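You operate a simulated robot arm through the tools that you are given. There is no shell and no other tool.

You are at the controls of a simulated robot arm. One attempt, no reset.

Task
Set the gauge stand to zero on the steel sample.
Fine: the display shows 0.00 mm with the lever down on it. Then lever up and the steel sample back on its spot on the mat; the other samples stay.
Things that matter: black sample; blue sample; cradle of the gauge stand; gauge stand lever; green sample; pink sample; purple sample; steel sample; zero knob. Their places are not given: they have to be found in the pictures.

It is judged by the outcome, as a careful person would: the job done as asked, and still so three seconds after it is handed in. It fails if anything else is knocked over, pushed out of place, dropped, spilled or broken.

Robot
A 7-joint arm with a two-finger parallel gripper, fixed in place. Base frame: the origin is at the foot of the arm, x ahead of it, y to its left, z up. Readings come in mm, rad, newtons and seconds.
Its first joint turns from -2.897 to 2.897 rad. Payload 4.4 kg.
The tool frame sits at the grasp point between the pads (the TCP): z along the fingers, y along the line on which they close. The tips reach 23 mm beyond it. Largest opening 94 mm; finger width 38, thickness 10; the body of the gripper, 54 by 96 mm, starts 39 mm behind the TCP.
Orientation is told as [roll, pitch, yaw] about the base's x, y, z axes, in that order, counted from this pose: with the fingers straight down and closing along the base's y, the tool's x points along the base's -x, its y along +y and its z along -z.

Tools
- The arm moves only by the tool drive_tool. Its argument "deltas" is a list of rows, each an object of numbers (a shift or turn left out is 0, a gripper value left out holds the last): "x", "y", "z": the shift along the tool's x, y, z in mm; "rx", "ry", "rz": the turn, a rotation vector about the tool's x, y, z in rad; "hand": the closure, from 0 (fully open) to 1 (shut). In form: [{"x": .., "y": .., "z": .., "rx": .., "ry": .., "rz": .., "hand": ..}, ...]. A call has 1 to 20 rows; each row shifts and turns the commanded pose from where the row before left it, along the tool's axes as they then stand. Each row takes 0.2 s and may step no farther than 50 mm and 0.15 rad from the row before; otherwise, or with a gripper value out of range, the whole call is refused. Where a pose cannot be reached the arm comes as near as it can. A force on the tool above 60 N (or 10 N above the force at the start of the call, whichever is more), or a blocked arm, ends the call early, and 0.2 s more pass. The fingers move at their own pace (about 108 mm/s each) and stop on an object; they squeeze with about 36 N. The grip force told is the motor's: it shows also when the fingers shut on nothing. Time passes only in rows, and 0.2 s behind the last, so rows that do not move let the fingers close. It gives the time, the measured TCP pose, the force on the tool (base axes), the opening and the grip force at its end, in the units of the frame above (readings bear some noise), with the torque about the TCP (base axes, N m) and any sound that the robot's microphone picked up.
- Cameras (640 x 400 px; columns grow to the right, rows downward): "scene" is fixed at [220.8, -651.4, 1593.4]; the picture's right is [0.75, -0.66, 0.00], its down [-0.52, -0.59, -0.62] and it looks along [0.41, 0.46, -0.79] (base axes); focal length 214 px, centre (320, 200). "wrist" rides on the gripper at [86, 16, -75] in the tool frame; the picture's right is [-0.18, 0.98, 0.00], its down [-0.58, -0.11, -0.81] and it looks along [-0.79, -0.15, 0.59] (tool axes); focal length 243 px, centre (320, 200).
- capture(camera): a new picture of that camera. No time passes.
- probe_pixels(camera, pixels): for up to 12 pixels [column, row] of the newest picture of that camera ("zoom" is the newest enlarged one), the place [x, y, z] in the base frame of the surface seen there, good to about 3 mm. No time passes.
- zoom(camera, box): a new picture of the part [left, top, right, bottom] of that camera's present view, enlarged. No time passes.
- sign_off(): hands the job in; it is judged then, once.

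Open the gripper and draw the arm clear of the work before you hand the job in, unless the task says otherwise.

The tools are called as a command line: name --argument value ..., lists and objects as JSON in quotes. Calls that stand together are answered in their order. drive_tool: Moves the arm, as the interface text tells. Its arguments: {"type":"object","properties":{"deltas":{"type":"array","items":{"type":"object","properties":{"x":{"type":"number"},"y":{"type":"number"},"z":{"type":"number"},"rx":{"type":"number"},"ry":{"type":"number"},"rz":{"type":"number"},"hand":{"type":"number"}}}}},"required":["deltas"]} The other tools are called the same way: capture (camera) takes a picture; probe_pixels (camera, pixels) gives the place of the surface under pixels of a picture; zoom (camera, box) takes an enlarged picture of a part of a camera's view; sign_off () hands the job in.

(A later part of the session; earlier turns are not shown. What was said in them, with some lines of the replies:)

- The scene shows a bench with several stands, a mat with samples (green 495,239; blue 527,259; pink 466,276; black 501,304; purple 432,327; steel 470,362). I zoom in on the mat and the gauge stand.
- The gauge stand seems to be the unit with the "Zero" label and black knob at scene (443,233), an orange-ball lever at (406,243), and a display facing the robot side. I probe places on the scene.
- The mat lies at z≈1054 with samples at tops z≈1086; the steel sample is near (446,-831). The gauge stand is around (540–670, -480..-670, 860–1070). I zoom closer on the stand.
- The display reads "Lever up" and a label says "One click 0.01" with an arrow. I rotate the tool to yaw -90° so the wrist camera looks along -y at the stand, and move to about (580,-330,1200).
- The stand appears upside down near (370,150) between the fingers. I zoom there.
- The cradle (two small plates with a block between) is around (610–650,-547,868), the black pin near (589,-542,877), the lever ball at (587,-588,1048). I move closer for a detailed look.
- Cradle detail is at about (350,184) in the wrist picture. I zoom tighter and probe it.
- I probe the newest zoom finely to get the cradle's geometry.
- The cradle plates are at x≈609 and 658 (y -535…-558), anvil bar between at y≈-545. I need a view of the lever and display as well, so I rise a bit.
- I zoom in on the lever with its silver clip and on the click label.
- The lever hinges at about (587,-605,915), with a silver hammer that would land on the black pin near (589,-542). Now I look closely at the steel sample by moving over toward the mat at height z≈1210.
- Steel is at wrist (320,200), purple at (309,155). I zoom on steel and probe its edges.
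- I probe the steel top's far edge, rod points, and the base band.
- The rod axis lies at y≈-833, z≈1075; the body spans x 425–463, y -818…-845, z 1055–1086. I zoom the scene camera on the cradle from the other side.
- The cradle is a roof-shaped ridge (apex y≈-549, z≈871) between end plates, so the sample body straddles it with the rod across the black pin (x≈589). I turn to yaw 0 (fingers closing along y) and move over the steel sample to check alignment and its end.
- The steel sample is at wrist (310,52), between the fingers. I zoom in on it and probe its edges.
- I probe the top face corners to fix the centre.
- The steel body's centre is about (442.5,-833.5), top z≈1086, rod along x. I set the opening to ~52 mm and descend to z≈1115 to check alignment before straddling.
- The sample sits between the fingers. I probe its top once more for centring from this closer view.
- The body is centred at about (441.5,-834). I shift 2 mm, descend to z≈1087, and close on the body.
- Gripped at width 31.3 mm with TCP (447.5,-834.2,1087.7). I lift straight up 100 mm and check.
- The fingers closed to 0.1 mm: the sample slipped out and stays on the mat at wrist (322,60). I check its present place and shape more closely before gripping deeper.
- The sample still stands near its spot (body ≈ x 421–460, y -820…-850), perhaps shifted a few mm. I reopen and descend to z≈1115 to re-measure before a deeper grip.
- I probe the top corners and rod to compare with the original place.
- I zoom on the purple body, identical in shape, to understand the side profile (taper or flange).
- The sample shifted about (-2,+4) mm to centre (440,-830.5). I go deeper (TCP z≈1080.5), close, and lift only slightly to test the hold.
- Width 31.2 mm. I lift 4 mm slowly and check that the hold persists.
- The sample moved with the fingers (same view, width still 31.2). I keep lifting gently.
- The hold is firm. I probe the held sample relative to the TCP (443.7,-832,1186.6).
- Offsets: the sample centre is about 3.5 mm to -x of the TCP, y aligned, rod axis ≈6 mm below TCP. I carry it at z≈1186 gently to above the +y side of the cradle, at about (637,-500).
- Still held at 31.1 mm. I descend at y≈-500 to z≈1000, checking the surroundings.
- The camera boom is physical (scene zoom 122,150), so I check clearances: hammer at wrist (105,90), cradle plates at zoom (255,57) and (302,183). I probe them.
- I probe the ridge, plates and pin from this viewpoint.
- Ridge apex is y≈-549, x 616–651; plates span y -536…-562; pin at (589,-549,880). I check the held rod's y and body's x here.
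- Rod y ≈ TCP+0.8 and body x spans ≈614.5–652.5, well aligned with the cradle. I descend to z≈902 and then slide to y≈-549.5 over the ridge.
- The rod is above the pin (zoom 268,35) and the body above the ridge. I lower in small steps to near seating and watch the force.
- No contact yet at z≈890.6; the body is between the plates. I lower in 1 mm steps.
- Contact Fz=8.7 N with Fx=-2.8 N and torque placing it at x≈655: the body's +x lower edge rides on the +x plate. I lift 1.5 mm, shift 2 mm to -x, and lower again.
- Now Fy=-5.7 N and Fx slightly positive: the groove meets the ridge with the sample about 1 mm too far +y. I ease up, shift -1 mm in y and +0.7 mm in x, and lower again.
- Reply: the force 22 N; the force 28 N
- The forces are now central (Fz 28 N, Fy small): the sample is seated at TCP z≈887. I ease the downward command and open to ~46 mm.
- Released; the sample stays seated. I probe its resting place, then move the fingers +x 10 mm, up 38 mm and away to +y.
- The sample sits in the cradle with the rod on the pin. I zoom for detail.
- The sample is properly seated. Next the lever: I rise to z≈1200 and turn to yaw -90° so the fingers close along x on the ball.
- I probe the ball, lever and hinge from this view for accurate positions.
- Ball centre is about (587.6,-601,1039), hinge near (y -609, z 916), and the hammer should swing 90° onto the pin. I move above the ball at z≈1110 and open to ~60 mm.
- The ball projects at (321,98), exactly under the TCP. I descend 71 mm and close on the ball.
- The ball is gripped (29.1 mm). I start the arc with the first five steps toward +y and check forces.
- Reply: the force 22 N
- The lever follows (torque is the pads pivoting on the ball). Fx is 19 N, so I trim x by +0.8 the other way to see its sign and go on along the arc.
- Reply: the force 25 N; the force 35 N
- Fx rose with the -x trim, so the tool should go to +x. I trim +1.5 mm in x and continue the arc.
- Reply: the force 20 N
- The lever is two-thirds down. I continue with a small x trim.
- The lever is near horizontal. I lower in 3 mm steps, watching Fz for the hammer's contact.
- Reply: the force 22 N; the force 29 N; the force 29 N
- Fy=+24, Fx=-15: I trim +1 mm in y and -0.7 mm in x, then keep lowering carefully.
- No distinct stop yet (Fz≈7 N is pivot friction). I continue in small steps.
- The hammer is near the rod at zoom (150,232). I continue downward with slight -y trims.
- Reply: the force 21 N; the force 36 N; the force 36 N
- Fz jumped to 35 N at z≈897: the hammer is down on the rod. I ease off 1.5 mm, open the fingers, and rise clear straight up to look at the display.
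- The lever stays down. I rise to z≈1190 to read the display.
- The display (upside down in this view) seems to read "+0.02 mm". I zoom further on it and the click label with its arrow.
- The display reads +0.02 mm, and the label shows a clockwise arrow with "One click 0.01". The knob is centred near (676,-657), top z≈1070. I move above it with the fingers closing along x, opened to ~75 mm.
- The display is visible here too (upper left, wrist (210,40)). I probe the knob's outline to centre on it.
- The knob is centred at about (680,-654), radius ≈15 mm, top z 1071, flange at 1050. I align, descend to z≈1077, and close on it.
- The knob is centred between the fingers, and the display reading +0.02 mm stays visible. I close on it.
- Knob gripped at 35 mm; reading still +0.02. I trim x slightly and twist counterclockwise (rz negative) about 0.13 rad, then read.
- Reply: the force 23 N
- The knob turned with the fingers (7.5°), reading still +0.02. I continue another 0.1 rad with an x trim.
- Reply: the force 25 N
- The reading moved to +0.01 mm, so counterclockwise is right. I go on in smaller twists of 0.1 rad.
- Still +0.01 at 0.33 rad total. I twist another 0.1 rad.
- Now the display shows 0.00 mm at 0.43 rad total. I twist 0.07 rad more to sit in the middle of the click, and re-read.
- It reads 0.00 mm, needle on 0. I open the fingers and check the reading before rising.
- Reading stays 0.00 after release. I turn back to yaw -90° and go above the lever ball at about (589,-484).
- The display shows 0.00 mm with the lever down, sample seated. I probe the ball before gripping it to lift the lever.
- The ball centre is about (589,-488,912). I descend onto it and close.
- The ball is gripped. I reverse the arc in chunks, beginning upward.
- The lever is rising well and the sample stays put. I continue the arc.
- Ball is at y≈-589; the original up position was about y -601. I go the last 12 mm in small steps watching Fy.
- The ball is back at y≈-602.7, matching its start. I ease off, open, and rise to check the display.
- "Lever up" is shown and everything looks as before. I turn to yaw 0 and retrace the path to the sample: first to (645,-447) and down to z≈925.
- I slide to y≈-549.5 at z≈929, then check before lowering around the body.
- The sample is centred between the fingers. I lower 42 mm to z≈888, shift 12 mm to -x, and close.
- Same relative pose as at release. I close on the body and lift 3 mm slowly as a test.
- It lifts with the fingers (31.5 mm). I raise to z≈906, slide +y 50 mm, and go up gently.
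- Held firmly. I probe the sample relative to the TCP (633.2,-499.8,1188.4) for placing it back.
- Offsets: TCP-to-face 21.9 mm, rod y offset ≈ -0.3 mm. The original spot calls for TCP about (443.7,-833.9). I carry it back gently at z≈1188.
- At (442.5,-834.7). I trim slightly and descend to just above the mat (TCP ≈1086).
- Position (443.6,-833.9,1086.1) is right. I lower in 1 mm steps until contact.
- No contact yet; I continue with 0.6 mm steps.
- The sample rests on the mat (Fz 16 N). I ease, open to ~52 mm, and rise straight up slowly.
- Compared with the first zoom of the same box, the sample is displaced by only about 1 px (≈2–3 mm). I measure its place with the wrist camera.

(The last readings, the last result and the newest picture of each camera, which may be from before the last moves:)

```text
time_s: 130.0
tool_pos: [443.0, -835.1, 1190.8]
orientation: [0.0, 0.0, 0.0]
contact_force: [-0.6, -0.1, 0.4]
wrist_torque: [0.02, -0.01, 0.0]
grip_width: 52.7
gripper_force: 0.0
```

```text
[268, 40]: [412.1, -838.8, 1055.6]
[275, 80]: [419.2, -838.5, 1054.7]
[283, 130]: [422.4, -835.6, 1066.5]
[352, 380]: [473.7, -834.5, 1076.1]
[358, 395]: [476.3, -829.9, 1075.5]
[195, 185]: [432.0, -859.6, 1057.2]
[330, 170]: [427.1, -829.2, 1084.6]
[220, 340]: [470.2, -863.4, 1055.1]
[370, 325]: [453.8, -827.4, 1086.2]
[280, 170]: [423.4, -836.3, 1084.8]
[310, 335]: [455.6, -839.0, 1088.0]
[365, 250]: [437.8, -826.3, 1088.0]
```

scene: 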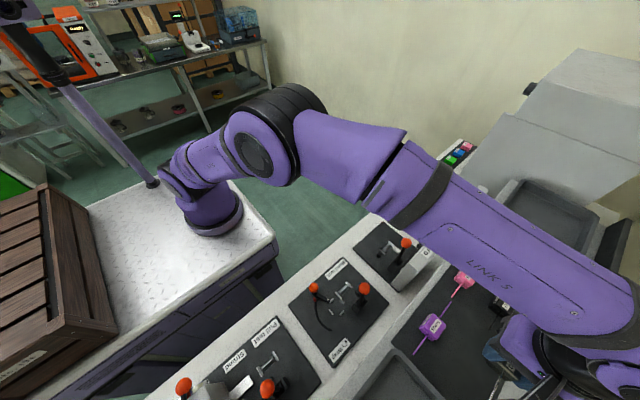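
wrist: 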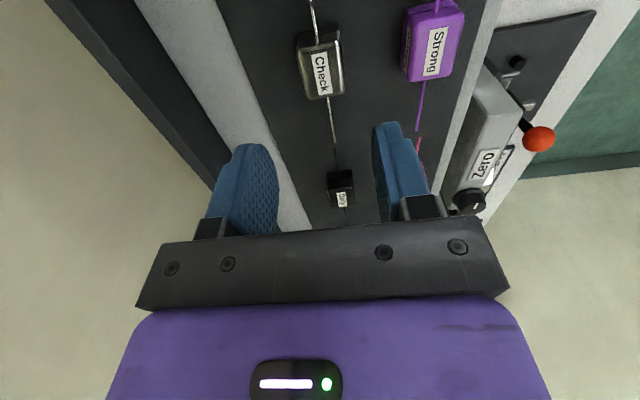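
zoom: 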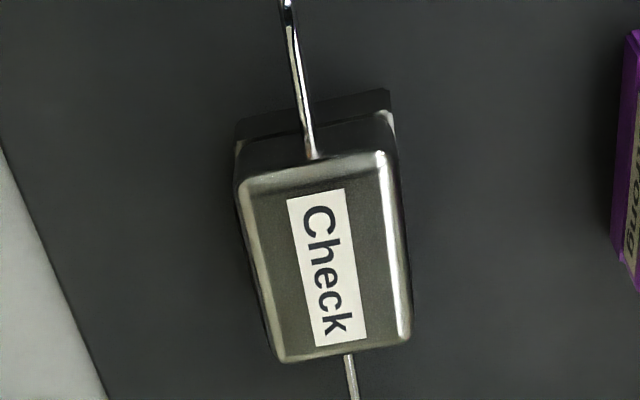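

probe_pixels --camera "zoom" --pixels '[[290, 30], [298, 70], [308, 135], [350, 370], [354, 392], [247, 190], [380, 160], [405, 330], [280, 352], [310, 165], [345, 345], [258, 260]]'

capture --camera "scene"

probe_pixels --camera "scene" --pixels '[[470, 358], [469, 357], [471, 359], [432, 324], [453, 392], [455, 386], [480, 340]]'

```text
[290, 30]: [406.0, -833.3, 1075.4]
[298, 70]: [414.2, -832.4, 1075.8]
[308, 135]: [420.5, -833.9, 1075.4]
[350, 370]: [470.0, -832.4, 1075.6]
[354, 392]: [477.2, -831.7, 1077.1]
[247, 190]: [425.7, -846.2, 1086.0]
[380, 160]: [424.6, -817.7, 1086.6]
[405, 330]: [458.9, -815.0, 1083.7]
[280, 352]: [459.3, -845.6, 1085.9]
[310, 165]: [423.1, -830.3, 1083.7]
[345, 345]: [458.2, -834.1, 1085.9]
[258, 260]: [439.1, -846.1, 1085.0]
```

```text
taken
```

scene: 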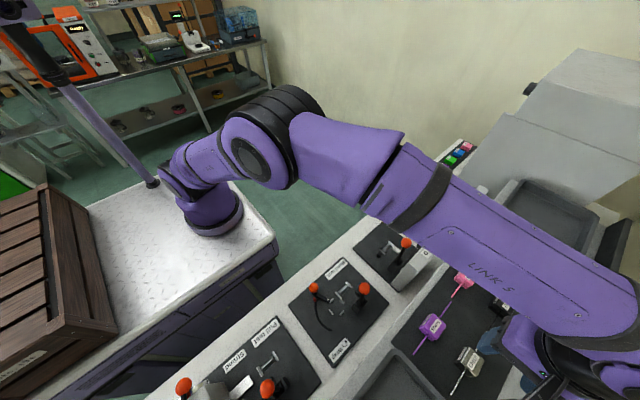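

```text
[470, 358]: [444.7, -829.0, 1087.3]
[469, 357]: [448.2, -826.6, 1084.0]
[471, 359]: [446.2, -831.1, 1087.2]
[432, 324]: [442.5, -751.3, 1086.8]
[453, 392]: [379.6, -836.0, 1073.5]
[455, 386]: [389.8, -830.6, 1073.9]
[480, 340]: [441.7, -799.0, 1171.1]
```

The sample now rests with rod y≈-832.7 and mid x≈441.7, within about 1.5 mm of its original place. I fully open the gripper and draw the arm clear toward the starting pose.

drive_tool --deltas '[{"z": -30, "hand": 0.0}, {"z": -30}, {"x": 7.1, "y": 41, "z": -8}, {"x": 7.1, "y": 41, "z": -8}, {"x": 7.1, "y": 41, "z": -8}, {"x": 7.1, "y": 41, "z": -8}, {"x": 7.1, "y": 41, "z": -8}, {"x": 7.1, "y": 41, "z": -8}, {"x": 7.1, "y": 41, "z": -8}, {"x": 7.1, "y": 41, "z": -8}, {"x": 7.1, "y": 41, "z": -8}, {"x": 7.1, "y": 41, "z": -8}, {"x": 7.1, "y": 41, "z": -8}, {"x": 7.1, "y": 41, "z": -8}, {"x": 7.1, "y": 41}, {"x": 7.1, "y": 41}, {}]'

capture --camera "scene"

zoom --camera "scene" --box '[380, 210, 570, 400]'

zoom --camera "scene" --box '[440, 330, 500, 400]'

capture --camera "wrist"

```text
time_s: 133.6
tool_pos: [343.4, -259.6, 1344.4]
orientation: [0.0, 0.0, 0.0]
contact_force: [-0.5, 0.6, 0.6]
wrist_torque: [0.02, 0.01, 0.02]
grip_width: 94.0
gripper_force: 0.0
```

```text
taken
```

scene: 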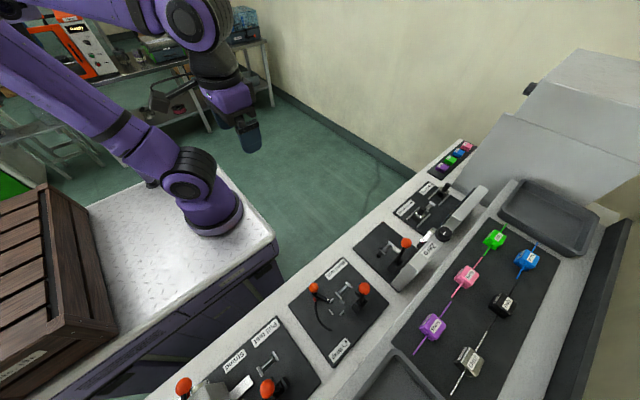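

```text
2.11 times, centred on (475, 305) of scene
```

zoom: 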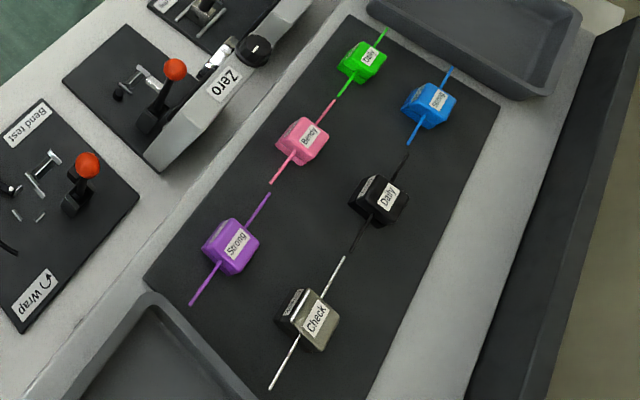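

```text
5.71 times, centred on (470, 365) of scene
```

zoom: 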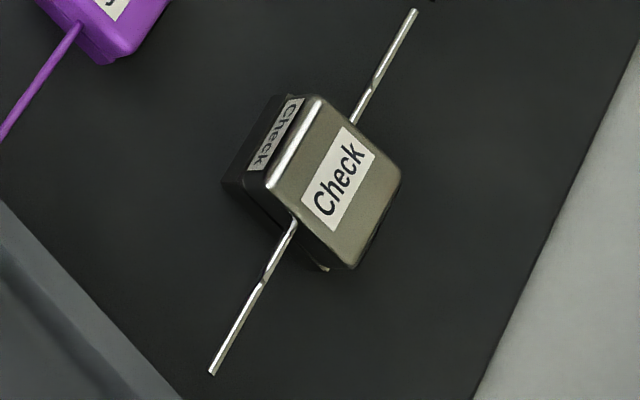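

```text
taken
```

wrist: 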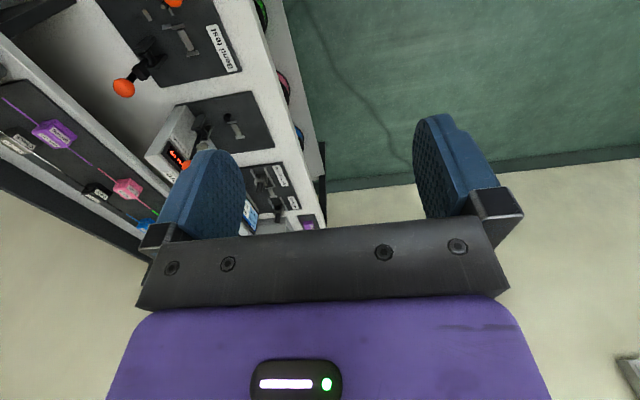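

All other samples sit as before and the steel one is within ~2 mm of its original place. I do a last check of the display and lever.

zoom --camera "wrist" --box '[130, 70, 260, 200]'

zoom --camera "scene" --box '[350, 205, 460, 295]'

```text
3.08 times, centred on (195, 135) of wrist
```

zoom: 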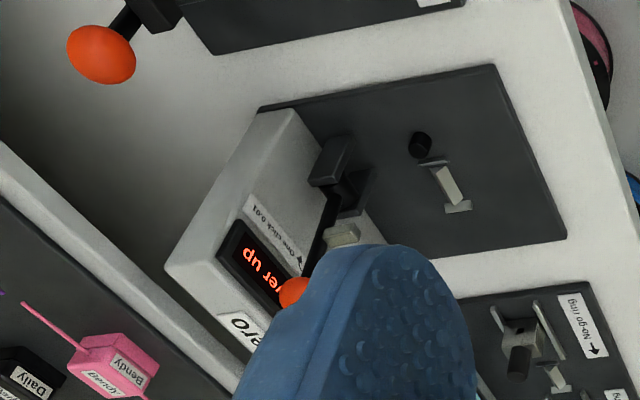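

```text
4.44 times, centred on (405, 250) of scene
```

zoom: 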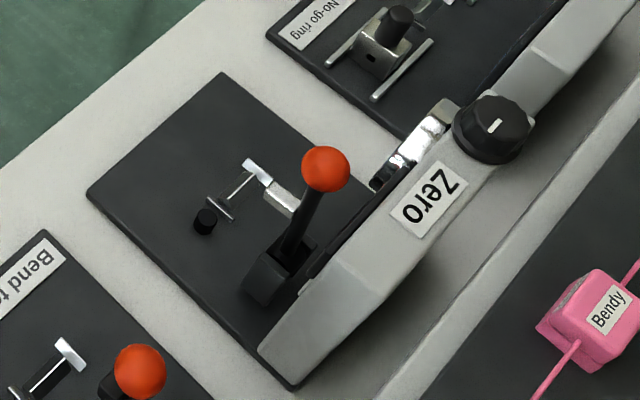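

The display says "Lever up", the cradle is empty, the lever is back in its starting position, and the steel sample is back on the mat. The gripper is open and the arm is clear, so I hand the job in.

sign_off

```text
The job is handed in.
```

The gauge stand is zeroed on the steel sample. With the lever down on the sample, the display first read +0.02 mm. I turned the zero knob counterclockwise until it read 0.00 mm, and it still did after I let go of the knob.

- **Lever:** it is back up and the display says "Lever up".
- **Steel sample:** it is back on the mat, within about 2 mm of where it started.
- **Slip:** on my first try at lifting the steel sample it slid out of the fingers. It stayed upright on the mat and shifted about 4 mm. I gripped it lower the second time and it held.
- **Everything else:** the other samples look unmoved in the final picture, the cradle is empty, and the arm is clear with the gripper open.
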